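You operate a simulated robot arm through the tools that you are given. There is no shell and no other tool. Be economical: measure what you need, move in short steps, check, and stop when the job is done.

You run a simulated robot arm. Do the job below in one go: nothing can be reset, and whatever is moved stays where it is left.

Task
Shake the spray can, foam the glass mat and wipe off the smears.
Fine: pink cloth; can and cloth back, cap on again. Set down upright: cream spray can. What is to be rubbed or washed off counts as gone when no trace of it is left.

Only the result counts: the job must be done as asked and must still hold three seconds after the hand-in. Knocking over, shifting, dropping, spilling or breaking anything else fails it. A push-on lid holds only when it is set on centred and level and pressed home; a screw cap is set on level and turned clockwise until tight. Flat cloth is picked up by pressing the open fingertips on it (5 to 10 N) and closing them slowly along it; thin cloth reads only 2 to 8 mm in the jaws.

Robot
A 7-joint arm with a two-finger parallel gripper on a trunk, on a base that drives. Base frame: it is fixed to the floor where the robot stands at the start and does not move with it; the origin is under the middle of the robot, x ahead of it, y to its left, z up; the surface under the hand at the start is at about z = 1.07. Units: m, degrees, N and s.
With the tool pointing down near the work surface it reaches from about 0.28 to 0.7 m from the robot's upright axis, wherever it stands. Its first joint turns from -166.0 to 166.0 degrees. Places, roughly: button of the spray can [0.5, 0, 1.3]; glass place mat [0.5, -0.2, 1.1]. Payload 1.57 kg.
The tool frame sits at the grasp point between the pads (the TCP): z along the fingers, y along the line on which they close. The tips reach 0.03 m beyond it. Largest opening 0.08 m; finger width 0.017, thickness 0.012; the body of the gripper, 0.04 by 0.082 m, starts 0.08 m behind the TCP.
Orientation is told as [roll, pitch, yaw] about the base's x, y, z axes, in that order, counted from this pose: with the fingers straight down and closing along the base's y, the tool's x points along the base's -x, its y along +y and its z along -z.

Tools
- The arm moves only by the tool jog_arm. Its argument "moves" is a list of rows, each an object of numbers (a shift or turn left out is 0, a gripper value left out holds the last): "hand": the opening, from 0 (shut) to 1 (fully open); "dx", "dy", "dz": the shift along the tool's x, y, z in m; "rx", "ry", "rz": the turn, a rotation vector about the tool's x, y, z in degrees. In form: [{"hand": .., "dx": .., "dy": .., "dz": .., "rx": .., "ry": .., "rz": ..}, ...]. A call has 1 to 10 rows; each row shifts and turns the commanded pose from where the row before left it, along the tool's axes as they then stand. Each row takes 0.2 s and may step no farther than 0.05 m and 8.6 degrees from the row before; otherwise, or with a gripper value out of range, the whole call is refused. A pose out of reach is approached as far as the arm can. The call stops where the force on the tool passes 40 N (or 10 N more than at its start, if that is more) or the arm is blocked; 0.2 s more then pass. Each finger travels about 0.072 m/s and halts on what it meets, pressing with about 21 N; the grip force reading is that of the motor and also rises with nothing between the fingers. The clock runs only during rows and for 0.2 s after the last one: add rows that do not move to give the fingers time. It gives the time, the measured TCP pose, the force on the tool (base axes), the opening and the grip force at its end, in the units of the frame above (readings bear some noise), with the torque about the TCP (base axes, N m) and any sound that the robot's microphone picked up.
- Cameras (640 x 400 px; columns grow to the right, rows downward): "scene" is now at [0.0101, 0.1326, 1.6289]; the picture's right is [-0.10, -1.00, 0.00], its down [-0.51, 0.05, -0.86] and it looks along [0.86, -0.08, -0.51] (base axes); focal length 256 px, centre (320, 200). "wrist" rides on the gripper at [0.072, -0.007, -0.122] in the tool frame; the picture's right is [0.09, 1.00, 0.00], its down [-0.84, 0.08, -0.54] and it looks along [-0.54, 0.05, 0.84] (tool axes); focal length 238 px, centre (320, 200).
- capture(camera): a new picture of that camera. The clock stands still meanwhile.
- lift_body(by): slides the trunk up (or, below 0, down) by that many m; the arm and the scene camera ride with it, the base frame stays. It gives what a move gives, with no picture.
- roll_base(legs): drives the robot by 1 to 6 legs, each [ahead, left, turn to the left] in m, m and degrees, along the robot's own axes; the way and the turn of a leg run together, so that a leg with both is an arc; at most 1.5 m and 180 degrees a leg. The arm and the cameras ride along, it lands a little off, and it stops where it bumps. It gives what a move gives.
- pan_tilt(pan, tilt): turns the head with the scene camera to pan (to the left, within 86 degrees either way) and tilt (down, from -29 to 69), counted from straight ahead of the robot. It gives what a move gives.
- locate(camera, pixels): for up to 12 pixels [column, row] of the newest picture of that camera ("zoom" is the newest enlarged one), the place [x, y, z] in the base frame of the surface seen there, good to about 0.002 m. The clock stands still meanwhile.
- enlarge(camera, box): a new picture of the part [left, top, right, bottom] of that camera's present view, enlarged. The clock stands still meanwhile.
- job_done(): hands the job in; it is judged then, once.

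Go step by step. Measure first, check grasps and placings, and put right what went wrong. The budget is 80 turns and 52 pictures, counting those below and the enlarged ones. Unless the task says otherwise, let go and move clear before handing in, and close with one line.

The tools are called after "Request:" by a JSON object that holds its "fn" and its "kwargs". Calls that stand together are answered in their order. jog_arm: Moves the arm, as the interface text tells. Its arguments: {"type":"object","properties":{"moves":{"type":"array"}},"required":["moves"]} The other tools are called the same way: lift_body (by) slides the trunk up or down; roll_base (legs) drives the base; pan_tilt (pan, tilt) turns the head that bears the scene camera; capture (camera) takes a picture; locate (camera, pixels) gives the place of the surface under pixels of a picture; enlarge (camera, box) takes an enlarged picture of a part of a camera's view; job_done () hands the job in.

At the start:

```text
clock: 0.0
ee_pos: [0.3287, -0.0537, 1.491]
tool_rot: [0.0, 0.0, 0.0]
force: [0.0, 0.3, -0.3]
torque: [-0.02, -0.01, 0.01]
finger_gap: 0.0799
grip_force: 0.1
trunk travel left (down, up): [-0.425, 0.055]
robot x, y, heading: [0.0002, 0.0024, -0.2]
head pan, tilt: [-5.5, 30.6]
```

scene: 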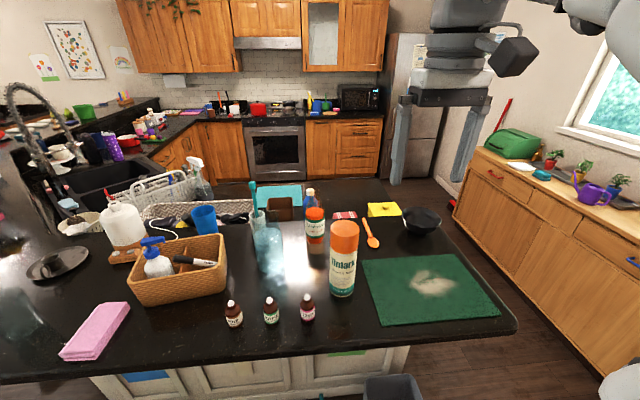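
wrist: 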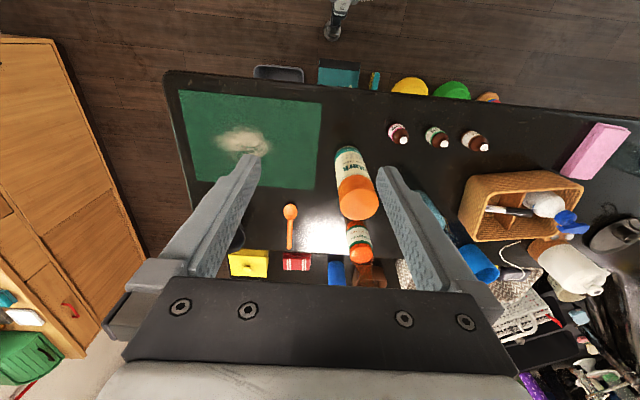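

The can stands at about (343,258) with an orange cap, the mat at (430,288) with a pale smear, and the pink cloth at (95,330). I measure these first.

Request:
{"fn": "locate", "kwargs": {"camera": "scene", "pixels": [[344, 228], [344, 245], [342, 270], [342, 293], [432, 285], [364, 260], [470, 255], [498, 310], [385, 325], [95, 330], [118, 304], [75, 355]]}}

Request:
{"fn": "enlarge", "kwargs": {"camera": "scene", "box": [280, 180, 520, 340]}}

Request:
{"fn": "enlarge", "kwargs": {"camera": "scene", "box": [40, 180, 280, 370]}}

```text
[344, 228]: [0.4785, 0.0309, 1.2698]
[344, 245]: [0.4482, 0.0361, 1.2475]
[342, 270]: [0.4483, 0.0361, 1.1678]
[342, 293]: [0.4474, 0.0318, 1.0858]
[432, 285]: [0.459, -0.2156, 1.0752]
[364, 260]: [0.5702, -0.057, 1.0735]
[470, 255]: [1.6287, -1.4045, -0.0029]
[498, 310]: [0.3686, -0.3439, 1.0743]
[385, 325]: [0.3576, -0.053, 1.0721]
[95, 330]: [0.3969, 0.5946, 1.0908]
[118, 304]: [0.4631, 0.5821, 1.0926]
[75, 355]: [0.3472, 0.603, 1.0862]
```

```text
2.50 times, centred on (400, 260) of scene
```

zoom: 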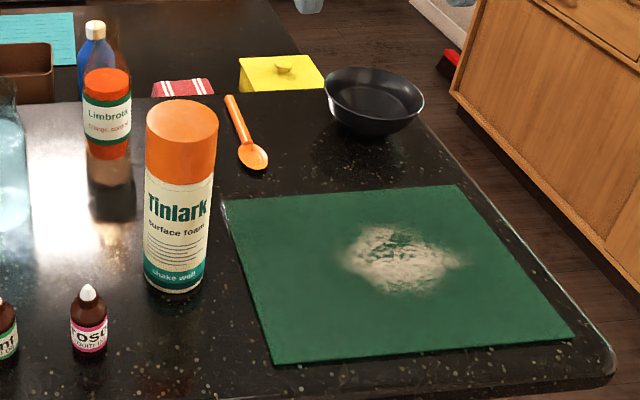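

```text
2.11 times, centred on (160, 275) of scene
```

zoom: 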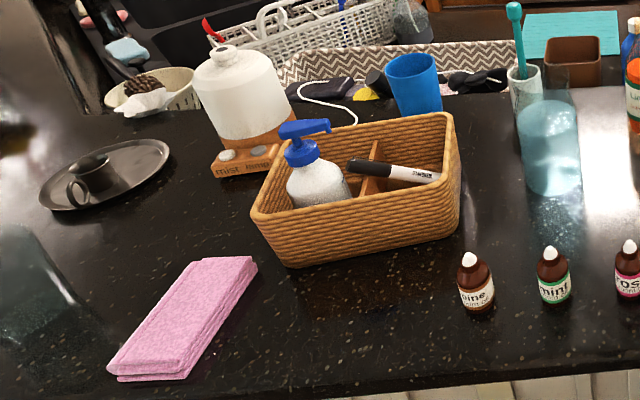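

The can's front is at x≈0.448 and its top at z≈1.27. I need the can's edges and the cap's rim more exactly, and what stands near it.

Request:
{"fn": "locate", "kwargs": {"camera": "scene", "pixels": [[344, 221], [344, 224], [344, 248], [344, 253], [333, 275], [352, 275], [337, 248], [357, 248], [315, 210], [315, 235], [307, 300], [307, 312]]}}

Request:
{"fn": "locate", "kwargs": {"camera": "wrist", "pixels": [[360, 210], [345, 205], [377, 205], [360, 255], [245, 140], [180, 93], [320, 103], [312, 188], [196, 188], [220, 135], [270, 145], [240, 160]]}}

```text
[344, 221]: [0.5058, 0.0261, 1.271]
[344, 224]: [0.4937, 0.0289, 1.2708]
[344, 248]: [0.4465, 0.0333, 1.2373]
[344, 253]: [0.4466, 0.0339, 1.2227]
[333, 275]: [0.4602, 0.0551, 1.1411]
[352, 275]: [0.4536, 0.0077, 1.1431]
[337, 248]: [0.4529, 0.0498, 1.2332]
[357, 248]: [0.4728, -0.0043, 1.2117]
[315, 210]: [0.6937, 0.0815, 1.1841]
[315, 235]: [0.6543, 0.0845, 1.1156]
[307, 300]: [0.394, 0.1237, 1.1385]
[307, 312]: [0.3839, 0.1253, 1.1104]
```

```text
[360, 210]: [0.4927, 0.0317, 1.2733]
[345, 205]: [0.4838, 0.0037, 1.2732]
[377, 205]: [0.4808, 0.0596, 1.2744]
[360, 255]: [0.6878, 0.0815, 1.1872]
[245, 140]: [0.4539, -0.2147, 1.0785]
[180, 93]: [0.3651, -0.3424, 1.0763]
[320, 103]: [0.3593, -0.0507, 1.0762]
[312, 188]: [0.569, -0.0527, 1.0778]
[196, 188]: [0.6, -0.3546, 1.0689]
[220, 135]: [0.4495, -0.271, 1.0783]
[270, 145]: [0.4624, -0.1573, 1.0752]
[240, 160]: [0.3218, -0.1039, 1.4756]
```

The can's axis is about (0.480, 0.031), its radius 0.033, its top at 1.272, and the cap's lower rim at about 1.22. I go over the cap with open fingers.

Request:
{"fn": "jog_arm", "kwargs": {"moves": [{"hand": 1, "dx": -0.0378, "dy": 0.0211}, {"dx": -0.0378, "dy": 0.0211}, {"dx": -0.0378, "dy": 0.0211}, {"dx": -0.0378, "dy": 0.0211}, {"dz": 0.045}, {"dz": 0.045}, {"dz": 0.045}, {}]}}

Request:
{"fn": "capture", "kwargs": {"camera": "wrist"}}

Request:
{"fn": "enlarge", "kwargs": {"camera": "scene", "box": [260, 150, 420, 310]}}

```text
clock: 1.8
ee_pos: [0.4824, 0.0326, 1.3552]
tool_rot: [0.0, 0.0, 0.0]
force: [-0.6, 0.1, -0.7]
torque: [-0.01, 0.01, -0.02]
finger_gap: 0.0801
grip_force: 0.0
trunk travel left (down, up): [-0.425, 0.055]
robot x, y, heading: [0.0009, 0.0001, -0.2]
head pan, tilt: [-5.5, 30.6]
```

```text
47 pictures are left
```

wrist: 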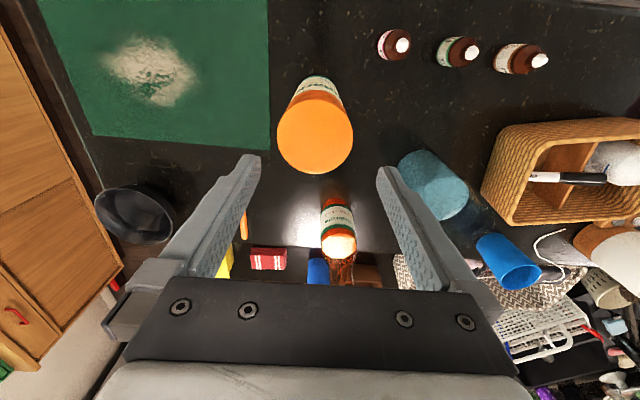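

```text
2.50 times, centred on (340, 230) of scene
```

zoom: 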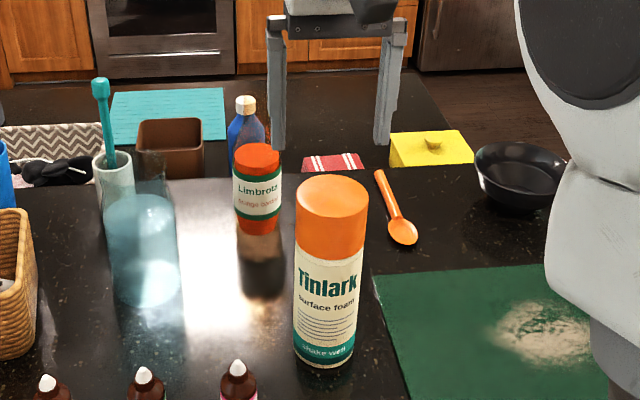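

The cap top is at wrist pixel (315,135). I measure its edges to centre on it.

Request:
{"fn": "locate", "kwargs": {"camera": "wrist", "pixels": [[280, 137], [350, 137], [315, 172], [315, 105], [315, 137], [300, 90], [330, 90]]}}

Request:
{"fn": "locate", "kwargs": {"camera": "zoom", "pixels": [[298, 245], [362, 250], [330, 255], [330, 265], [295, 300], [354, 300], [325, 362]]}}

```text
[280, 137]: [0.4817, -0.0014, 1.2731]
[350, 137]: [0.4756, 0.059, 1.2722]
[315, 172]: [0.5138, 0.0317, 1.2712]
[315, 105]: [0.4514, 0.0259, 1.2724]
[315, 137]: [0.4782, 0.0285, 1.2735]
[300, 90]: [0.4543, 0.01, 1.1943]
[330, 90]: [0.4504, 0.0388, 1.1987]
```

```text
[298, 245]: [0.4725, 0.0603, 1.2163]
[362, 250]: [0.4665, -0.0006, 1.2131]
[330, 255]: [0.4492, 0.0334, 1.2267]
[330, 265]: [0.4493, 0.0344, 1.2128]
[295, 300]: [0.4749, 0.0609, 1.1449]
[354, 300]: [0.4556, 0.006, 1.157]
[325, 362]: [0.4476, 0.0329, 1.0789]
```

The cap's centre is (0.482, 0.0295), its rim at about 1.217. I lower to TCP z≈1.252 and close on the cap.

Request:
{"fn": "jog_arm", "kwargs": {"moves": [{"dy": -0.003, "dz": 0.03}, {"dz": 0.035}, {"dz": 0.03}, {"dz": 0.008}, {}, {"hand": 0.7}, {"hand": 0.7}, {"hand": 0.7}]}}

```text
clock: 3.6
ee_pos: [0.4802, 0.0258, 1.2525]
tool_rot: [0.0, -0.1, 0.1]
force: [-1.1, 0.1, -0.4]
torque: [-0.03, 0.02, 0.02]
finger_gap: 0.0651
grip_force: 20.9
trunk travel left (down, up): [-0.425, 0.055]
robot x, y, heading: [0.0011, 0.0031, -0.2]
head pan, tilt: [-5.5, 30.6]
heard: snap
```

The fingers hold the cap at 65 mm and I heard a snap. I close fully and lift gently.

Request:
{"fn": "jog_arm", "kwargs": {"moves": [{"hand": 0.6}, {"dz": -0.005}, {"dz": -0.01}, {"dz": -0.01}, {}]}}

Request:
{"fn": "enlarge", "kwargs": {"camera": "scene", "box": [260, 170, 420, 310]}}

```text
clock: 4.8
ee_pos: [0.48, 0.027, 1.2782]
tool_rot: [-0.1, 0.0, -0.1]
force: [-0.1, 0.3, -0.1]
torque: [-0.02, 0.0, 0.01]
finger_gap: 0.0654
grip_force: 20.8
trunk travel left (down, up): [-0.425, 0.055]
robot x, y, heading: [0.0034, 0.0021, 0.0]
head pan, tilt: [-5.5, 30.6]
```

```text
2.86 times, centred on (340, 240) of scene
```

zoom: 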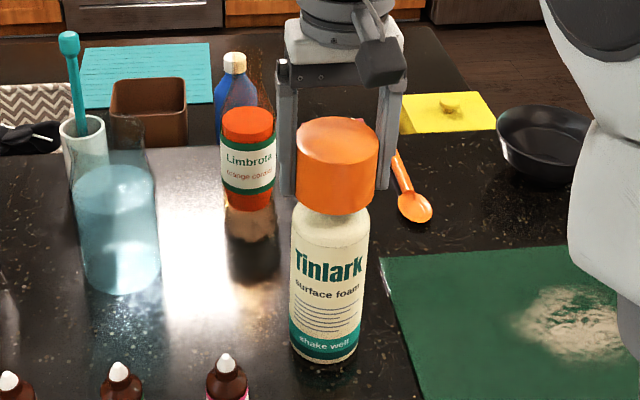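

The cap lifts off cleanly while the can stays standing. I raise it higher and check the free spot in front of the can.

Request:
{"fn": "jog_arm", "kwargs": {"moves": [{"dz": -0.03}, {"dz": -0.04}, {"dz": -0.02}, {}]}}

Request:
{"fn": "locate", "kwargs": {"camera": "scene", "pixels": [[335, 320], [335, 340], [335, 352], [315, 320], [270, 320], [360, 335], [300, 345], [335, 310]]}}

Request:
{"fn": "enlarge", "kwargs": {"camera": "scene", "box": [280, 200, 440, 360]}}

```text
clock: 5.8
ee_pos: [0.4797, 0.0282, 1.3648]
tool_rot: [0.0, 0.0, 0.0]
force: [0.4, 0.0, -0.3]
torque: [-0.01, 0.03, 0.0]
finger_gap: 0.065
grip_force: 21.3
trunk travel left (down, up): [-0.425, 0.055]
robot x, y, heading: [-0.0024, -0.0028, -0.1]
head pan, tilt: [-5.5, 30.6]
```

```text
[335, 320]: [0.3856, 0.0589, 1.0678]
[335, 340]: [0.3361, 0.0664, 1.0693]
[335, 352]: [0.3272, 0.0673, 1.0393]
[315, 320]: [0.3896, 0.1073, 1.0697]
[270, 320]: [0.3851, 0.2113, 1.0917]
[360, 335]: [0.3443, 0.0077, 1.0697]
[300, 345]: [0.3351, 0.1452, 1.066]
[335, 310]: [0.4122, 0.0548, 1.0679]
```

```text
2.50 times, centred on (360, 280) of scene
```

zoom: 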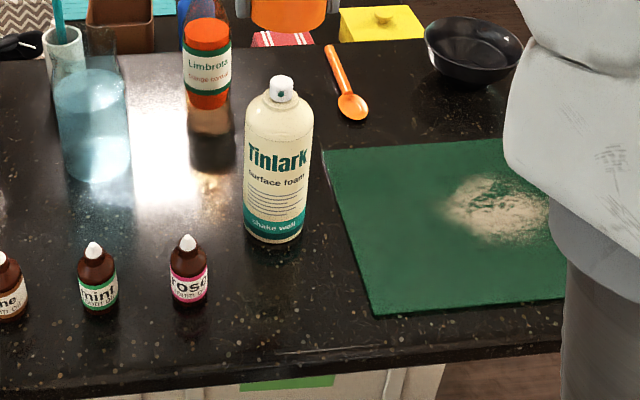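

The cap is off, showing a white button with the nozzle facing roughly toward the camera. I set the cap down on the free counter behind the can, at about (0.575, 0.028).

Request:
{"fn": "jog_arm", "kwargs": {"moves": [{"dx": -0.0475}, {"dx": -0.0475}, {"dz": 0.042}, {"dz": 0.042}, {"dz": 0.042}, {"dz": 0.042}, {"dz": 0.042}, {"dz": 0.03}, {"dz": 0.008}, {}]}}

Request:
{"fn": "capture", "kwargs": {"camera": "scene"}}

```text
clock: 8.0
ee_pos: [0.5758, 0.0284, 1.1196]
tool_rot: [-0.1, 0.0, 0.1]
force: [0.1, 0.6, 0.1]
torque: [0.01, 0.03, -0.01]
finger_gap: 0.065
grip_force: 20.9
trunk travel left (down, up): [-0.425, 0.055]
robot x, y, heading: [0.004, 0.0045, -0.1]
head pan, tilt: [-5.5, 30.6]
heard: click, click, click
```

```text
43 pictures are left
```

scene: 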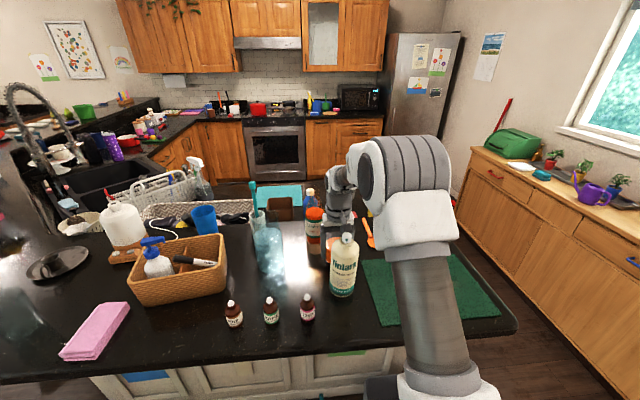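

I heard clicks, so I look closely at the can and the gripper before going further down.

Request:
{"fn": "enlarge", "kwargs": {"camera": "scene", "box": [290, 190, 390, 310]}}

Request:
{"fn": "capture", "kwargs": {"camera": "wrist"}}

```text
3.33 times, centred on (340, 250) of scene
```

zoom: 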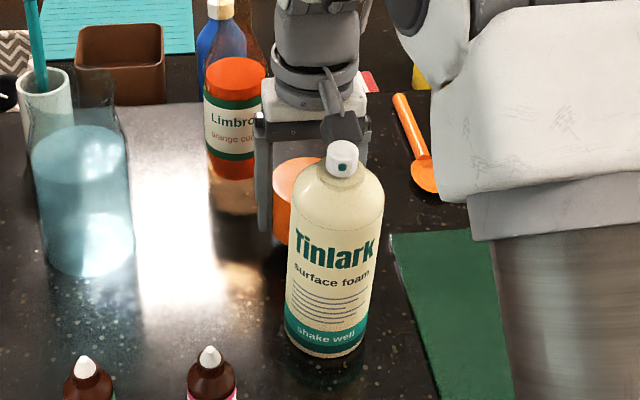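

```text
41 pictures are left
```

wrist: 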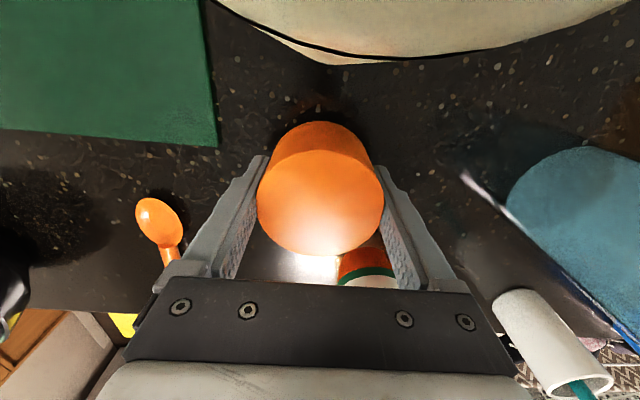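

The wrist camera housing hangs close behind the can's button (zoom (340,125)). I shift 15 mm away from the can before lowering the last bit.

Request:
{"fn": "jog_arm", "kwargs": {"moves": [{"dx": -0.008}, {"dx": -0.008}, {"dz": 0.006}, {"dz": 0.004}, {"dz": 0.002}, {"dz": 0.002}, {}]}}

```text
clock: 9.6
ee_pos: [0.5927, 0.0271, 1.1077]
tool_rot: [0.0, -0.2, 0.0]
force: [6.7, -1.8, 16.8]
torque: [0.22, 2.13, 0.14]
finger_gap: 0.065
grip_force: 20.7
trunk travel left (down, up): [-0.425, 0.055]
robot x, y, heading: [0.0006, 0.0008, 0.3]
head pan, tilt: [-5.5, 30.6]
```

The torque shows the load is taken 0.075 m in front of the TCP and 0.12 m above, so the camera housing is resting on the can. I back up at once and look.

Request:
{"fn": "jog_arm", "kwargs": {"moves": [{"dz": -0.01}, {"dz": -0.03}, {"dz": -0.04}, {"dz": -0.04}, {}]}}

Request:
{"fn": "enlarge", "kwargs": {"camera": "scene", "box": [270, 190, 430, 330]}}

```text
clock: 10.8
ee_pos: [0.5918, 0.0232, 1.2262]
tool_rot: [0.0, 0.1, 0.0]
force: [0.0, -0.1, -0.4]
torque: [0.03, -0.01, 0.0]
finger_gap: 0.065
grip_force: 20.9
trunk travel left (down, up): [-0.425, 0.055]
robot x, y, heading: [0.0018, 0.0009, 0.2]
head pan, tilt: [-5.5, 30.6]
```

```text
2.86 times, centred on (350, 260) of scene
```

zoom: 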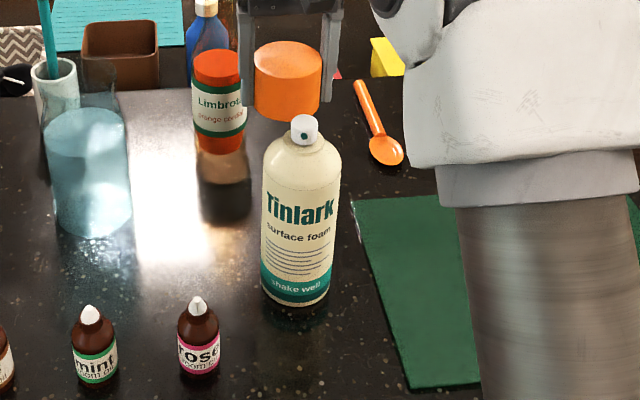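

The can still stands. I take the cap over to the front instead, at (0.385, 0.04), where the camera side is clear.

Request:
{"fn": "jog_arm", "kwargs": {"moves": [{"dz": -0.045}, {"dz": -0.045}, {"dz": -0.03}, {"dx": 0.0495}, {"dx": 0.0495}, {"dx": 0.0495}, {"dx": 0.049, "dy": 0.008}, {"dx": 0.009, "dy": 0.008, "dz": 0.04}, {"dz": 0.045}, {"dz": 0.045}]}}

Request:
{"fn": "jog_arm", "kwargs": {"moves": [{"dz": 0.045}, {"dz": 0.04}, {"dz": 0.012}, {"dz": 0.006}, {"dz": 0.003}, {"dz": 0.003}, {}]}}

```text
clock: 13.0
ee_pos: [0.3865, 0.0462, 1.2104]
tool_rot: [0.0, 0.0, 0.0]
force: [0.1, -0.2, 0.2]
torque: [0.03, -0.01, 0.01]
finger_gap: 0.065
grip_force: 20.6
trunk travel left (down, up): [-0.425, 0.055]
robot x, y, heading: [-0.0032, 0.0015, -0.1]
head pan, tilt: [-5.5, 30.6]
```

```text
clock: 14.6
ee_pos: [0.3839, 0.0446, 1.1069]
tool_rot: [0.1, -0.1, 0.0]
force: [0.3, 0.2, -0.5]
torque: [-0.02, 0.0, -0.02]
finger_gap: 0.0648
grip_force: 21.2
trunk travel left (down, up): [-0.425, 0.055]
robot x, y, heading: [0.0031, 0.0002, -0.0]
head pan, tilt: [-5.5, 30.6]
```

No contact yet at z 1.107, so I go on in 1–2 mm steps.

Request:
{"fn": "jog_arm", "kwargs": {"moves": [{"dz": 0.002}, {"dz": 0.001}, {"dz": 0.001}, {}]}}

```text
clock: 15.6
ee_pos: [0.3839, 0.043, 1.1037]
tool_rot: [0.0, 0.1, 0.0]
force: [-0.3, 0.1, -0.8]
torque: [-0.02, 0.01, 0.03]
finger_gap: 0.0653
grip_force: 20.9
trunk travel left (down, up): [-0.425, 0.055]
robot x, y, heading: [0.0002, 0.001, -0.1]
head pan, tilt: [-5.5, 30.6]
```

Request:
{"fn": "jog_arm", "kwargs": {"moves": [{"dz": 0.001}, {"dz": 0.001}, {}]}}

Request:
{"fn": "enlarge", "kwargs": {"camera": "scene", "box": [280, 200, 440, 360]}}

```text
clock: 16.4
ee_pos: [0.3859, 0.0412, 1.1011]
tool_rot: [0.0, 0.1, 0.0]
force: [0.0, -0.9, -0.4]
torque: [0.0, 0.04, -0.05]
finger_gap: 0.0648
grip_force: 21.3
trunk travel left (down, up): [-0.425, 0.055]
robot x, y, heading: [0.0021, -0.0029, 0.2]
head pan, tilt: [-5.5, 30.6]
```

```text
2.50 times, centred on (360, 280) of scene
```

zoom: 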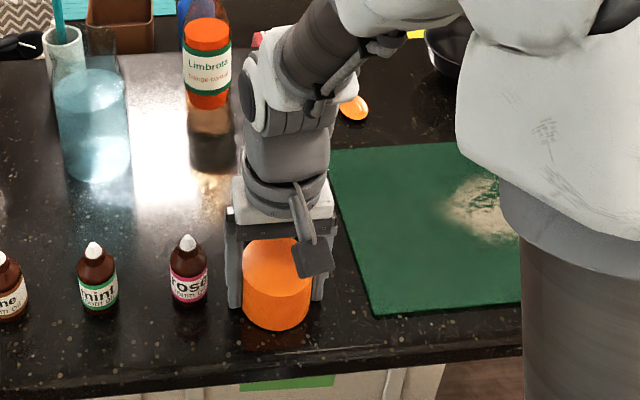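

The cap looks practically on the counter with the tips at 1.071. I open and rise straight up.

Request:
{"fn": "jog_arm", "kwargs": {"moves": [{"hand": 0.85}, {"hand": 0.9}, {"hand": 1}, {"dz": -0.03}, {"dz": -0.045}, {"dz": -0.045}, {"dz": -0.045}, {"dz": -0.045}, {"dz": -0.045}, {}]}}

Request:
{"fn": "capture", "kwargs": {"camera": "wrist"}}

Request:
{"fn": "enlarge", "kwargs": {"camera": "scene", "box": [310, 210, 390, 310]}}

```text
clock: 18.6
ee_pos: [0.3878, 0.0443, 1.3565]
tool_rot: [-0.1, -0.1, 0.1]
force: [-0.8, 0.1, 0.2]
torque: [0.02, 0.0, 0.03]
finger_gap: 0.0801
grip_force: 0.2
trunk travel left (down, up): [-0.425, 0.055]
robot x, y, heading: [0.0012, 0.0021, -0.1]
head pan, tilt: [-5.5, 30.6]
```

```text
38 pictures are left
```

wrist: 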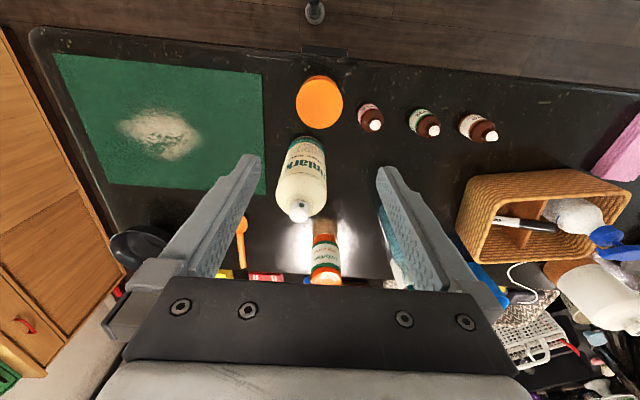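

```text
4.00 times, centred on (350, 260) of scene
```

zoom: 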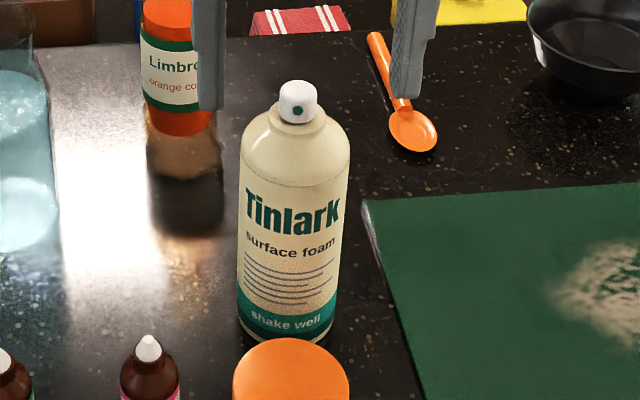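

Request:
{"fn": "locate", "kwargs": {"camera": "zoom", "pixels": [[298, 84], [298, 92], [298, 111], [297, 123], [283, 105], [314, 105], [298, 135], [245, 175], [346, 175], [295, 190], [290, 355], [360, 215]]}}

Request:
{"fn": "locate", "kwargs": {"camera": "wrist", "pixels": [[319, 102], [296, 102], [342, 102], [298, 212], [370, 112]]}}

```text
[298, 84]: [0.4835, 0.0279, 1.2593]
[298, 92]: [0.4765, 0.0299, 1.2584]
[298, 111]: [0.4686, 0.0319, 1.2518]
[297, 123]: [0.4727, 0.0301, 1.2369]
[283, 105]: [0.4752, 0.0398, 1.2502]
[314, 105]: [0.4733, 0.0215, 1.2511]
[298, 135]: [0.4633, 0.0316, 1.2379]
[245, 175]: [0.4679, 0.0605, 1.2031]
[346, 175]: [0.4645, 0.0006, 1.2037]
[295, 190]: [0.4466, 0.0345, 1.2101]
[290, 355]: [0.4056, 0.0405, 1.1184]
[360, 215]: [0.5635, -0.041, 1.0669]
```

```text
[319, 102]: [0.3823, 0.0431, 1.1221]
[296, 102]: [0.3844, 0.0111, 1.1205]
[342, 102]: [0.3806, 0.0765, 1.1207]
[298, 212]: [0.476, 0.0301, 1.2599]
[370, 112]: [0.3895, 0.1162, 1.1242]
```

The cap stands at (0.383, 0.0435) and the can's axis is at (0.478, 0.030), with the button top at 1.2595 and the nozzle facing -x. I grip the body with the palm just clear of the button (TCP z≈1.188).

Request:
{"fn": "jog_arm", "kwargs": {"moves": [{"dx": -0.045, "dy": -0.007}, {"dx": -0.045, "dy": -0.007}, {"dz": 0.045}, {"dz": 0.045}, {"dz": 0.045}, {"dz": 0.033}, {}, {"hand": 0.6}, {"hand": 0.6}, {"hand": 0.6}]}}

```text
clock: 20.8
ee_pos: [0.475, 0.0283, 1.1871]
tool_rot: [0.0, 0.1, 0.0]
force: [-0.5, -1.0, -0.5]
torque: [-0.11, 0.01, 0.0]
finger_gap: 0.0653
grip_force: 20.6
trunk travel left (down, up): [-0.425, 0.055]
robot x, y, heading: [0.002, -0.0011, 0.2]
head pan, tilt: [-5.5, 30.6]
```

Gripped at 65 mm. I lift 0.1 m and shake up and down.

Request:
{"fn": "jog_arm", "kwargs": {"moves": [{"dz": -0.02}, {"dz": -0.04}, {"dz": -0.045}, {"dz": -0.045}, {"dz": 0.045}, {"dz": -0.045}, {"dz": 0.045}, {"dz": -0.045}, {"dz": 0.045}, {}]}}

```text
clock: 23.0
ee_pos: [0.4733, 0.0343, 1.289]
tool_rot: [0.0, 0.0, 0.0]
force: [1.0, 0.8, -4.6]
torque: [-0.02, 0.04, 0.01]
finger_gap: 0.0652
grip_force: 20.8
trunk travel left (down, up): [-0.425, 0.055]
robot x, y, heading: [-0.0023, -0.0024, 0.1]
head pan, tilt: [-5.5, 30.6]
```

No rattle was reported. I shake on with the largest strokes, adding tilting.

Request:
{"fn": "jog_arm", "kwargs": {"moves": [{"dz": -0.05}, {"dz": 0.05}, {"dz": -0.05}, {"dz": 0.05}, {"dz": -0.05}, {"dz": 0.05}, {"dz": -0.05}, {"dz": 0.05}, {"dz": -0.05}, {"dz": 0.05}]}}

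Request:
{"fn": "jog_arm", "kwargs": {"moves": [{"dz": -0.05}, {"dz": -0.05}, {"dz": 0.05}, {"dz": 0.05}, {"dz": -0.05}, {"dz": -0.05}, {"dz": 0.05}, {"dz": 0.05}, {}]}}

```text
clock: 25.2
ee_pos: [0.4758, 0.0267, 1.2907]
tool_rot: [0.0, 0.1, 0.0]
force: [0.1, 0.8, -4.2]
torque: [-0.01, 0.01, 0.02]
finger_gap: 0.0651
grip_force: 20.3
trunk travel left (down, up): [-0.425, 0.055]
robot x, y, heading: [-0.0007, -0.0008, -0.2]
head pan, tilt: [-5.5, 30.6]
```

```text
clock: 27.2
ee_pos: [0.4719, 0.0303, 1.2961]
tool_rot: [0.1, 0.0, 0.0]
force: [-0.1, 0.8, -5.3]
torque: [0.0, 0.02, -0.01]
finger_gap: 0.0653
grip_force: 21.1
trunk travel left (down, up): [-0.425, 0.055]
robot x, y, heading: [-0.0003, -0.0049, -0.0]
head pan, tilt: [-5.5, 30.6]
```

Still nothing heard. I add sideways strokes with rocking, then check.

Request:
{"fn": "jog_arm", "kwargs": {"moves": [{"dz": -0.048, "rx": 8}, {"dz": -0.048, "rx": 8}, {"dz": 0.048, "rx": -8}, {"dz": 0.048, "rx": -8}, {"dz": -0.048, "rx": -8}, {"dz": -0.048, "rx": -8}, {"dz": 0.048, "rx": 8}, {"dz": 0.048, "rx": 8}, {}]}}

Request:
{"fn": "jog_arm", "kwargs": {"moves": [{"dy": -0.05}, {"dy": -0.05}, {"dy": 0.05}, {"dy": 0.05}, {"dy": -0.05}, {"dy": -0.05}, {"dy": 0.05}, {"dy": 0.05}, {}]}}

Request:
{"fn": "capture", "kwargs": {"camera": "scene"}}

```text
clock: 29.2
ee_pos: [0.4759, 0.0307, 1.2959]
tool_rot: [-0.1, 0.0, 0.0]
force: [0.1, -0.2, -4.9]
torque: [0.01, 0.03, 0.0]
finger_gap: 0.0652
grip_force: 21.1
trunk travel left (down, up): [-0.425, 0.055]
robot x, y, heading: [-0.0011, 0.0021, -0.0]
head pan, tilt: [-5.5, 30.6]
```

```text
clock: 31.2
ee_pos: [0.4791, 0.0295, 1.2965]
tool_rot: [0.0, 0.0, 0.0]
force: [0.3, -0.4, -5.3]
torque: [0.02, 0.04, -0.01]
finger_gap: 0.0653
grip_force: 21.0
trunk travel left (down, up): [-0.425, 0.055]
robot x, y, heading: [-0.0014, -0.0015, -0.0]
head pan, tilt: [-5.5, 30.6]
```

```text
36 pictures are left
```

scene: 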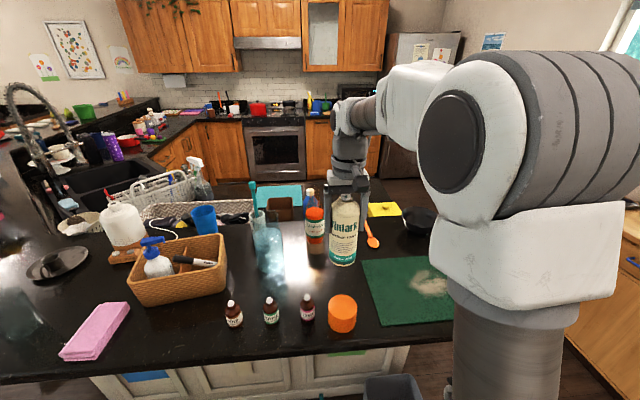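

The can is held and clear. I turn it 90° so the nozzle faces the mat (-y).

Request:
{"fn": "jog_arm", "kwargs": {"moves": [{"rz": -8.5}, {"rz": -8.5}, {"rz": -8.5}, {"rz": -8.5}, {"rz": -8.5}, {"rz": -8.5}, {"rz": -8.5}, {"rz": -8.5}, {"rz": -8.5}, {"rz": -8.5}]}}

Request:
{"fn": "jog_arm", "kwargs": {"moves": [{"rz": -5}, {}]}}

Request:
{"fn": "enlarge", "kwargs": {"camera": "scene", "box": [270, 180, 430, 340]}}

```text
clock: 33.4
ee_pos: [0.4749, 0.0297, 1.2965]
tool_rot: [-0.1, -0.1, 85.1]
force: [0.2, 0.1, -4.9]
torque: [-0.05, 0.0, -0.01]
finger_gap: 0.065
grip_force: 21.0
trunk travel left (down, up): [-0.425, 0.055]
robot x, y, heading: [-0.002, -0.0048, 0.1]
head pan, tilt: [-5.5, 30.6]
```

```text
clock: 34.0
ee_pos: [0.4753, 0.0305, 1.2963]
tool_rot: [-0.1, 0.0, 90.0]
force: [0.4, 0.5, -5.4]
torque: [-0.03, -0.02, 0.0]
finger_gap: 0.0651
grip_force: 21.0
trunk travel left (down, up): [-0.425, 0.055]
robot x, y, heading: [0.0011, -0.001, 0.1]
head pan, tilt: [-5.5, 30.6]
```

```text
2.50 times, centred on (350, 260) of scene
```

zoom: 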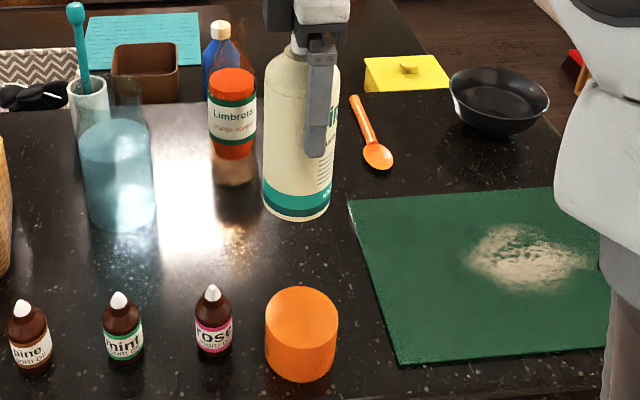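

The nozzle now faces the mat. I stand the can just beside the mat at about (0.46, -0.008), in line with the smear.

Request:
{"fn": "jog_arm", "kwargs": {"moves": [{"dx": 0.038, "dy": 0.016}, {"dz": 0.045}, {"dz": 0.04}, {"dz": 0.015}, {"dz": 0.004}, {"dz": 0.002}, {"dz": 0.001}, {}]}}

```text
clock: 35.8
ee_pos: [0.4598, -0.0082, 1.189]
tool_rot: [0.1, 0.1, 90.0]
force: [0.4, -0.4, -4.9]
torque: [-0.03, -0.01, 0.01]
finger_gap: 0.0653
grip_force: 20.3
trunk travel left (down, up): [-0.425, 0.055]
robot x, y, heading: [-0.0005, -0.0018, -0.1]
head pan, tilt: [-5.5, 30.6]
```

Request:
{"fn": "jog_arm", "kwargs": {"moves": [{"dz": 0.001}, {"dz": 0.001}, {"dz": 0.001}, {}]}}

```text
clock: 36.8
ee_pos: [0.4595, -0.0078, 1.1879]
tool_rot: [-0.2, 0.0, 89.9]
force: [-3.7, 0.3, 17.5]
torque: [0.44, 0.7, -0.06]
finger_gap: 0.0654
grip_force: 21.1
trunk travel left (down, up): [-0.425, 0.055]
robot x, y, heading: [-0.0002, -0.001, -0.2]
head pan, tilt: [-5.5, 30.6]
```

It's on the counter (17 N). I ease off, release, rise, and make a fist above the button.

Request:
{"fn": "jog_arm", "kwargs": {"moves": [{"dz": -0.001}, {"hand": 0.9}, {"hand": 1}, {"dz": -0.03}, {"dz": -0.04}, {"dz": -0.045}, {"dz": -0.03, "hand": 0}, {"hand": 0}, {"hand": 0}, {}]}}

Request:
{"fn": "enlarge", "kwargs": {"camera": "scene", "box": [290, 180, 450, 340]}}

```text
clock: 39.0
ee_pos: [0.4581, -0.0095, 1.3307]
tool_rot: [-0.1, 0.0, 90.0]
force: [0.5, 0.6, 0.1]
torque: [-0.03, -0.01, 0.01]
finger_gap: 0.0
grip_force: 21.1
trunk travel left (down, up): [-0.425, 0.055]
robot x, y, heading: [-0.0014, 0.0029, -0.2]
head pan, tilt: [-5.5, 30.6]
```

```text
2.50 times, centred on (370, 260) of scene
```

zoom: 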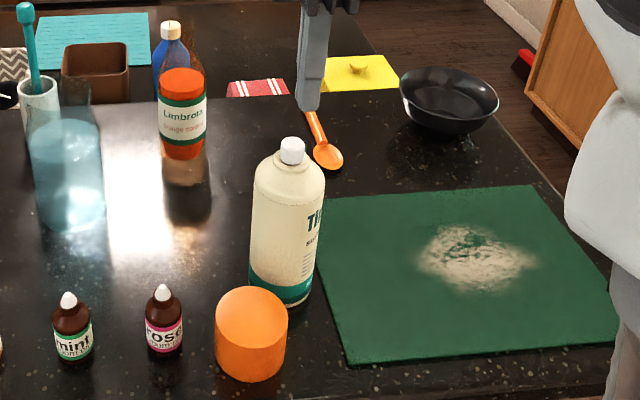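

Request:
{"fn": "locate", "kwargs": {"camera": "zoom", "pixels": [[292, 141], [292, 146], [284, 152], [301, 152], [292, 156], [318, 185], [255, 190], [302, 305], [318, 290]]}}

```text
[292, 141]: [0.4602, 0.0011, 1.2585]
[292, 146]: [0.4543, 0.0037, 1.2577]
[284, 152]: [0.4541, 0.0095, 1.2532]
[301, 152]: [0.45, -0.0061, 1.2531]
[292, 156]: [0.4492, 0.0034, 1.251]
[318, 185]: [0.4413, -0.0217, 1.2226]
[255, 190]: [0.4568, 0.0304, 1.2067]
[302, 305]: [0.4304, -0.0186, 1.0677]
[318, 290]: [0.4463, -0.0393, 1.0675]
```

The button's centre is about (0.457, 0.001, top 1.2585). I align the fist and give a short press.

Request:
{"fn": "jog_arm", "kwargs": {"moves": [{"dx": -0.0105, "dy": 0.001}, {"dz": 0.033}, {"dz": 0.004}, {"dz": 0.003}, {"dz": 0.002}]}}

Request:
{"fn": "enlarge", "kwargs": {"camera": "scene", "box": [290, 180, 450, 340]}}

```text
clock: 40.2
ee_pos: [0.4566, 0.0, 1.2901]
tool_rot: [-0.1, 0.0, 90.1]
force: [-0.8, 0.6, -0.2]
torque: [-0.01, 0.02, 0.01]
finger_gap: 0.0
grip_force: 21.0
trunk travel left (down, up): [-0.425, 0.055]
robot x, y, heading: [-0.0, 0.001, 0.2]
head pan, tilt: [-5.5, 30.6]
```

```text
2.50 times, centred on (370, 260) of scene
```

zoom: 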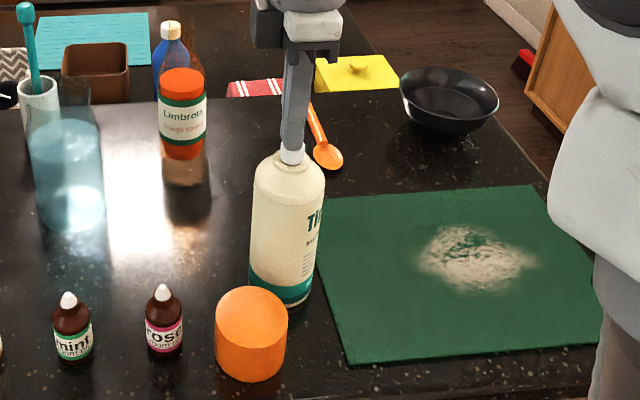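

The fist is right above the button, not yet touching. I press down a few mm and come back.

Request:
{"fn": "jog_arm", "kwargs": {"moves": [{"dz": 0.002}, {"dz": 0.002}, {"dz": 0.001}, {"dz": -0.006}]}}

Request:
{"fn": "enlarge", "kwargs": {"camera": "scene", "box": [290, 180, 450, 340]}}

```text
clock: 41.2
ee_pos: [0.4567, 0.0018, 1.2909]
tool_rot: [0.0, 0.1, 90.1]
force: [0.9, -0.3, 0.4]
torque: [-0.03, 0.01, 0.0]
finger_gap: 0.0
grip_force: 20.8
trunk travel left (down, up): [-0.425, 0.055]
robot x, y, heading: [0.0017, 0.0012, 0.4]
head pan, tilt: [-5.5, 30.6]
heard: click
```

```text
2.50 times, centred on (370, 260) of scene
```

zoom: 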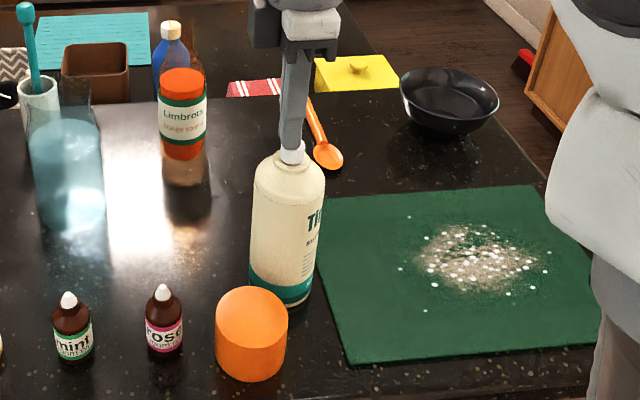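

The click put foam right on the smear (white dots around zoom (475,260)). I give two or three more presses for coverage.

Request:
{"fn": "jog_arm", "kwargs": {"moves": [{"dz": 0.006}, {}, {"dz": -0.007}, {"dz": 0.007}, {}, {"dz": -0.007}]}}

Request:
{"fn": "enlarge", "kwargs": {"camera": "scene", "box": [340, 210, 500, 340]}}

```text
clock: 42.6
ee_pos: [0.4577, 0.0032, 1.2923]
tool_rot: [0.0, 0.0, 90.0]
force: [1.0, 0.4, -0.1]
torque: [0.02, 0.04, -0.04]
finger_gap: 0.0
grip_force: 21.1
trunk travel left (down, up): [-0.425, 0.055]
robot x, y, heading: [0.0012, -0.0009, 0.0]
head pan, tilt: [-5.5, 30.6]
heard: click, click
```

```text
3.08 times, centred on (420, 275) of scene
```

zoom: 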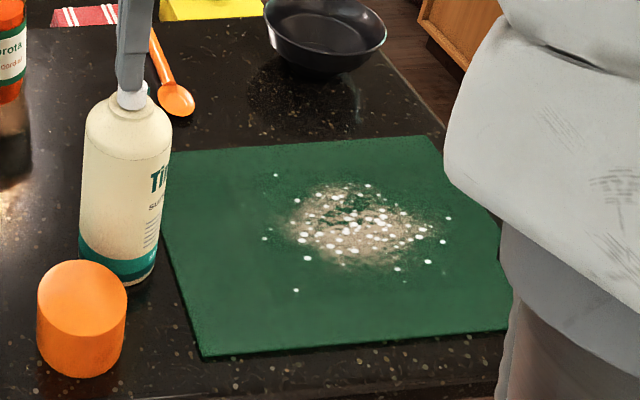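

The foam lies over the smear. I hold the button for about a second once to be sure of the coverage, then rise.

Request:
{"fn": "jog_arm", "kwargs": {"moves": [{"dz": 0.008}, {}, {}, {}, {}, {}, {"dz": -0.02}, {"dz": -0.04}]}}

Request:
{"fn": "enlarge", "kwargs": {"camera": "scene", "box": [340, 210, 500, 340]}}

```text
clock: 44.4
ee_pos: [0.4552, 0.0019, 1.3466]
tool_rot: [0.0, 0.0, 90.0]
force: [-0.1, 0.1, -0.8]
torque: [0.05, 0.0, -0.01]
finger_gap: 0.0001
grip_force: 21.0
trunk travel left (down, up): [-0.425, 0.055]
robot x, y, heading: [-0.0035, 0.0023, 0.0]
head pan, tilt: [-5.5, 30.6]
heard: click
```

```text
3.08 times, centred on (420, 275) of scene
```

zoom: 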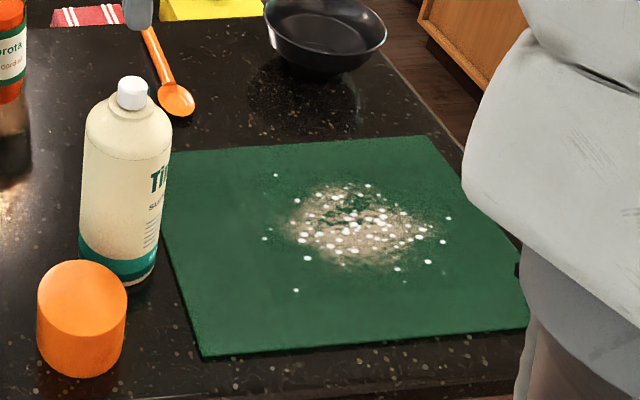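

The foam is saturated. Now I regrip the can to take it back to its first place and heading.

Request:
{"fn": "jog_arm", "kwargs": {"moves": [{"hand": 1}, {"hand": 1}, {"hand": 1}, {"dz": 0.045}, {"dz": 0.045}, {"dz": 0.045}, {"dz": 0.021}, {}, {"hand": 0.6}, {"hand": 0.6}]}}

Request:
{"fn": "jog_arm", "kwargs": {"moves": [{"hand": 0.6}, {"dz": -0.02}, {"dz": -0.03, "dy": -0.024, "dx": -0.028}, {"rz": 8.5}, {"rz": 8.5}, {"rz": 8.5}, {"rz": 8.5}, {"rz": 8.5}, {"rz": 8.5}, {"rz": 8.5}]}}

Request:
{"fn": "jog_arm", "kwargs": {"moves": [{"rz": 8.5}, {"rz": 8.5}, {"rz": 8.5}, {"rz": 5}, {}]}}

Request:
{"fn": "enlarge", "kwargs": {"camera": "scene", "box": [270, 180, 430, 340]}}

```text
clock: 46.6
ee_pos: [0.4564, 0.0024, 1.189]
tool_rot: [0.0, 0.0, 90.0]
force: [3.3, 0.9, 0.1]
torque: [-0.03, -0.1, 0.03]
finger_gap: 0.0651
grip_force: 20.7
trunk travel left (down, up): [-0.425, 0.055]
robot x, y, heading: [0.0009, 0.0004, -0.0]
head pan, tilt: [-5.5, 30.6]
```

```text
clock: 48.8
ee_pos: [0.4831, 0.0288, 1.2384]
tool_rot: [0.0, 0.0, 30.4]
force: [-0.4, 0.3, -4.7]
torque: [0.02, 0.03, -0.02]
finger_gap: 0.0651
grip_force: 20.7
trunk travel left (down, up): [-0.425, 0.055]
robot x, y, heading: [-0.0033, 0.0006, -0.0]
head pan, tilt: [-5.5, 30.6]
```

```text
clock: 50.0
ee_pos: [0.4815, 0.0301, 1.2377]
tool_rot: [0.1, 0.0, -0.1]
force: [0.4, -0.3, -4.6]
torque: [-0.02, -0.02, 0.03]
finger_gap: 0.065
grip_force: 21.4
trunk travel left (down, up): [-0.425, 0.055]
robot x, y, heading: [0.0038, -0.0011, 0.2]
head pan, tilt: [-5.5, 30.6]
```

```text
2.50 times, centred on (350, 260) of scene
```

zoom: 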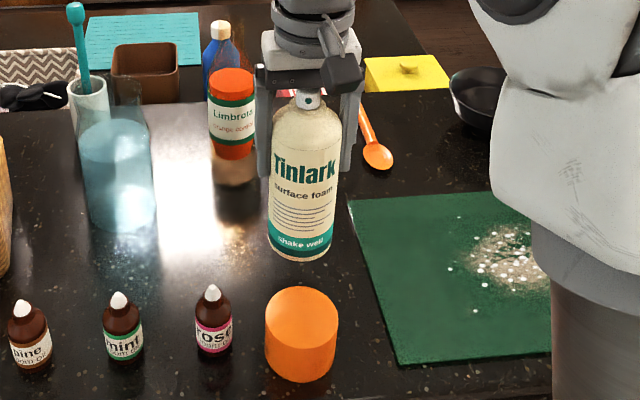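

The can is upright with the nozzle to the front again. I lower it at (0.481, 0.030).

Request:
{"fn": "jog_arm", "kwargs": {"moves": [{"dz": 0.025}, {"dz": 0.02}, {"dz": 0.002}, {"dz": 0.001}, {"dz": 0.001}, {"dz": 0.001}, {}]}}

```text
clock: 51.6
ee_pos: [0.4815, 0.0307, 1.1888]
tool_rot: [0.0, -0.1, 0.0]
force: [-0.2, 1.0, 2.6]
torque: [0.1, 0.31, -0.04]
finger_gap: 0.0652
grip_force: 20.9
trunk travel left (down, up): [-0.425, 0.055]
robot x, y, heading: [0.0008, 0.0028, -0.2]
head pan, tilt: [-5.5, 30.6]
```

It touches the counter. I let go, rise and go to the cap at (0.383, 0.0435).

Request:
{"fn": "jog_arm", "kwargs": {"moves": [{"hand": 0.9}, {"hand": 1}, {"hand": 1, "dz": -0.03}, {"dz": -0.045}, {"dz": -0.045}, {"dz": -0.045}, {"dx": 0.049, "dy": 0.0065}, {"dx": 0.049, "dy": 0.0065}, {}]}}

Request:
{"fn": "capture", "kwargs": {"camera": "wrist"}}

Request:
{"fn": "enlarge", "kwargs": {"camera": "scene", "box": [310, 210, 390, 310]}}

```text
clock: 53.6
ee_pos: [0.3834, 0.0414, 1.3491]
tool_rot: [0.0, -0.1, 0.0]
force: [0.5, 0.3, 0.6]
torque: [0.02, -0.03, 0.02]
finger_gap: 0.0802
grip_force: 0.0
trunk travel left (down, up): [-0.425, 0.055]
robot x, y, heading: [-0.0023, -0.0011, -0.1]
head pan, tilt: [-5.5, 30.6]
```

```text
28 pictures are left
```

wrist: 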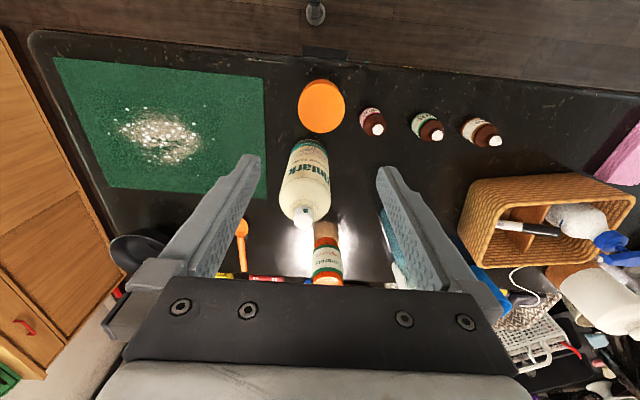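

```text
4.00 times, centred on (350, 260) of scene
```

zoom: 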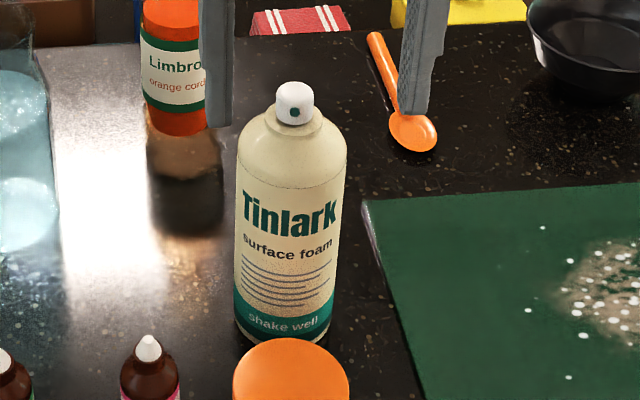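

Back almost exactly in its place. I measure the can's axis and the cap.

Request:
{"fn": "locate", "kwargs": {"camera": "zoom", "pixels": [[294, 86], [294, 94], [278, 105], [310, 105], [294, 110], [240, 178], [343, 178], [292, 195]]}}

Request:
{"fn": "locate", "kwargs": {"camera": "wrist", "pixels": [[321, 106], [299, 106], [344, 106], [321, 84], [321, 130], [304, 215]]}}

```text
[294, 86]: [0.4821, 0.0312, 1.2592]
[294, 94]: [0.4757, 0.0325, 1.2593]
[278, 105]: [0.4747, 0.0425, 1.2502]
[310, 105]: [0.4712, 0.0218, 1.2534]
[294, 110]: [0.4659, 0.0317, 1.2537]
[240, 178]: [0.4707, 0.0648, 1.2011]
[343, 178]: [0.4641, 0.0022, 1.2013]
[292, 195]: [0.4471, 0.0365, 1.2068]
```

```text
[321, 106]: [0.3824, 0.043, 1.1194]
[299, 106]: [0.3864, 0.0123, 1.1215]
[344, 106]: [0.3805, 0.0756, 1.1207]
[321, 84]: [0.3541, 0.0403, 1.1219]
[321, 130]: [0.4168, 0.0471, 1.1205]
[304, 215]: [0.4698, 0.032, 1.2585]
```

Cap at about (0.385, 0.0435); can axis about (0.478, 0.032). I grip the cap and lift it over the can.

Request:
{"fn": "jog_arm", "kwargs": {"moves": [{"dx": -0.002, "dy": 0.0015, "dz": 0.045}, {"dz": 0.045}, {"dz": 0.045}, {"dz": 0.045}, {"dz": 0.045}, {"dz": 0.02}, {}, {"hand": 0.6}, {"hand": 0.6}, {"hand": 0.6}]}}

Request:
{"fn": "jog_arm", "kwargs": {"moves": [{"dz": -0.03}, {"dz": -0.045}, {"dz": -0.045}, {"dz": -0.045}, {"dz": -0.035}, {"dx": -0.047, "dy": -0.006}, {"dx": -0.047, "dy": -0.007}, {}]}}

Request:
{"fn": "enlarge", "kwargs": {"camera": "scene", "box": [300, 190, 380, 300]}}

```text
clock: 55.8
ee_pos: [0.3869, 0.0438, 1.1085]
tool_rot: [0.0, 0.1, 0.0]
force: [-1.0, 0.0, 0.4]
torque: [0.0, 0.01, 0.01]
finger_gap: 0.065
grip_force: 20.8
trunk travel left (down, up): [-0.425, 0.055]
robot x, y, heading: [0.001, 0.0018, -0.1]
head pan, tilt: [-5.5, 30.6]
```

```text
clock: 57.6
ee_pos: [0.4777, 0.034, 1.3088]
tool_rot: [0.0, 0.0, -0.1]
force: [0.9, 0.8, -0.4]
torque: [-0.01, -0.01, 0.03]
finger_gap: 0.0652
grip_force: 21.7
trunk travel left (down, up): [-0.425, 0.055]
robot x, y, heading: [-0.0037, 0.0001, -0.2]
head pan, tilt: [-5.5, 30.6]
```

```text
3.64 times, centred on (340, 245) of scene
```

zoom: 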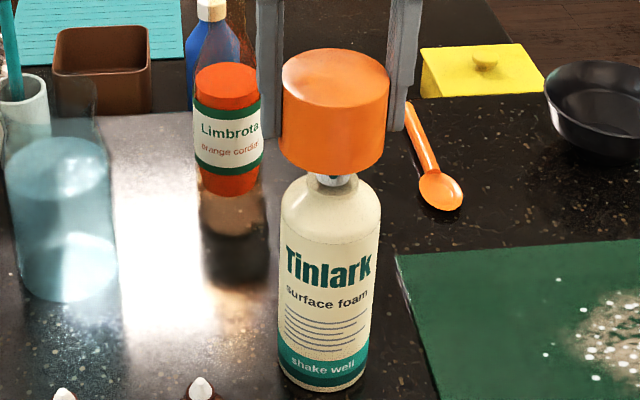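

The cap hangs just above the button. I compare the front faces and sides of cap and can.

Request:
{"fn": "locate", "kwargs": {"camera": "zoom", "pixels": [[334, 115], [334, 150], [329, 240], [328, 300], [284, 120], [385, 120], [283, 240], [377, 240], [281, 300], [371, 300], [334, 56], [334, 80]]}}

```text
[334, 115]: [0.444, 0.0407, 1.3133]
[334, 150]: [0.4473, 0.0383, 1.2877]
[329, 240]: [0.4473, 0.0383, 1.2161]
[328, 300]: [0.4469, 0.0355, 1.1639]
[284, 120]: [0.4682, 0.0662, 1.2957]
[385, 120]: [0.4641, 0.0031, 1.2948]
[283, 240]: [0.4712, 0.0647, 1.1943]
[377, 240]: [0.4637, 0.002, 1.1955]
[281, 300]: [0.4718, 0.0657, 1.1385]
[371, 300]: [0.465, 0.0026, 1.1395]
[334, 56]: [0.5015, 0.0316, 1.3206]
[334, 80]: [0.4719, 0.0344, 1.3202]
```

Cap and can agree within about 1 mm. With a 1 mm correction I lower and press the cap on.

Request:
{"fn": "jog_arm", "kwargs": {"moves": [{"dx": -0.001, "dy": -0.001}, {"dz": 0.02}, {"dz": 0.02}, {"dz": 0.008}, {"dz": 0.003}, {"dz": 0.002}, {}]}}

```text
clock: 59.2
ee_pos: [0.4796, 0.03, 1.2593]
tool_rot: [0.0, -0.3, 0.1]
force: [-4.8, 0.5, 27.8]
torque: [0.05, -0.09, 0.1]
finger_gap: 0.0659
grip_force: 20.8
trunk travel left (down, up): [-0.425, 0.055]
robot x, y, heading: [0.0042, -0.0001, -0.0]
head pan, tilt: [-5.5, 30.6]
heard: snap
```

A snap was heard. I release, rise and check that the cap is seated.

Request:
{"fn": "jog_arm", "kwargs": {"moves": [{"dz": -0.001}, {"hand": 0.9}, {"hand": 1}, {"hand": 1}, {"dz": -0.03}, {"dz": -0.045}, {"dz": -0.045}, {"dz": -0.03}, {}]}}

Request:
{"fn": "enlarge", "kwargs": {"camera": "scene", "box": [300, 190, 380, 300]}}

Request:
{"fn": "locate", "kwargs": {"camera": "zoom", "pixels": [[334, 120], [334, 130], [334, 140], [300, 130], [365, 130], [330, 200]]}}

```text
clock: 61.2
ee_pos: [0.4797, 0.0309, 1.4086]
tool_rot: [0.1, 0.0, 0.0]
force: [-0.3, 0.0, 0.0]
torque: [0.01, 0.02, -0.01]
finger_gap: 0.0797
grip_force: 0.1
trunk travel left (down, up): [-0.425, 0.055]
robot x, y, heading: [0.0006, -0.0001, 0.1]
head pan, tilt: [-5.5, 30.6]
```

```text
3.64 times, centred on (340, 245) of scene
```

zoom: 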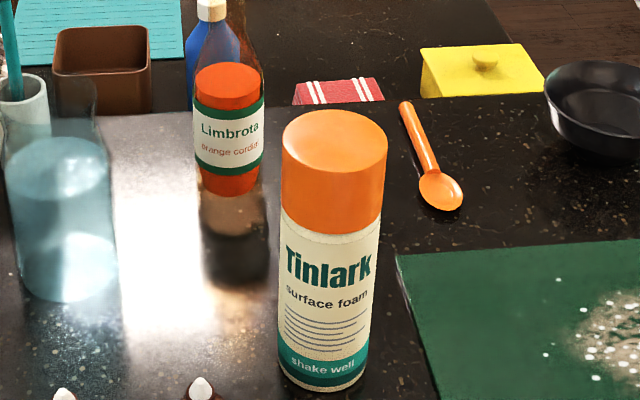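

```text
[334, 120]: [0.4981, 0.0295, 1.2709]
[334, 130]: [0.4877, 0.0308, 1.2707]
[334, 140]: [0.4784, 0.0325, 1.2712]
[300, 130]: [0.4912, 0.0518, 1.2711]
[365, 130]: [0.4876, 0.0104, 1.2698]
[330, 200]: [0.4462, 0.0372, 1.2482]
```

The cap sits level at 1.271 as at first. Next the cloth: before driving left I look at the floor there.

Request:
{"fn": "pan_tilt", "kwargs": {"pan": 60, "tilt": 60}}

Request:
{"fn": "capture", "kwargs": {"camera": "scene"}}

```text
clock: 62.6
ee_pos: [0.4805, 0.0315, 1.408]
tool_rot: [0.0, 0.0, 0.0]
force: [0.1, -0.7, -0.3]
torque: [-0.01, -0.02, -0.01]
finger_gap: 0.08
grip_force: 0.0
trunk travel left (down, up): [-0.425, 0.055]
robot x, y, heading: [-0.0006, 0.0029, -0.1]
head pan, tilt: [60.0, 60.0]
```

```text
24 pictures are left
```

scene: 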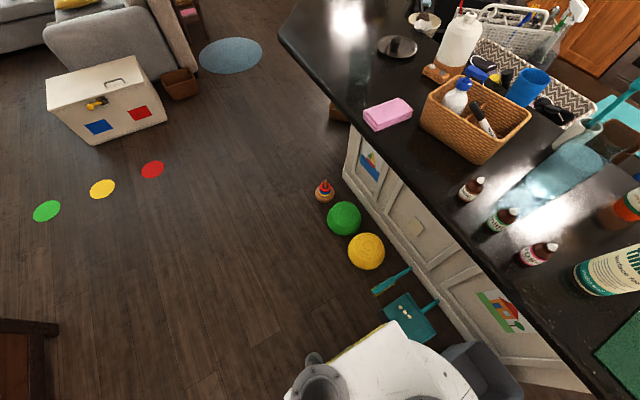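

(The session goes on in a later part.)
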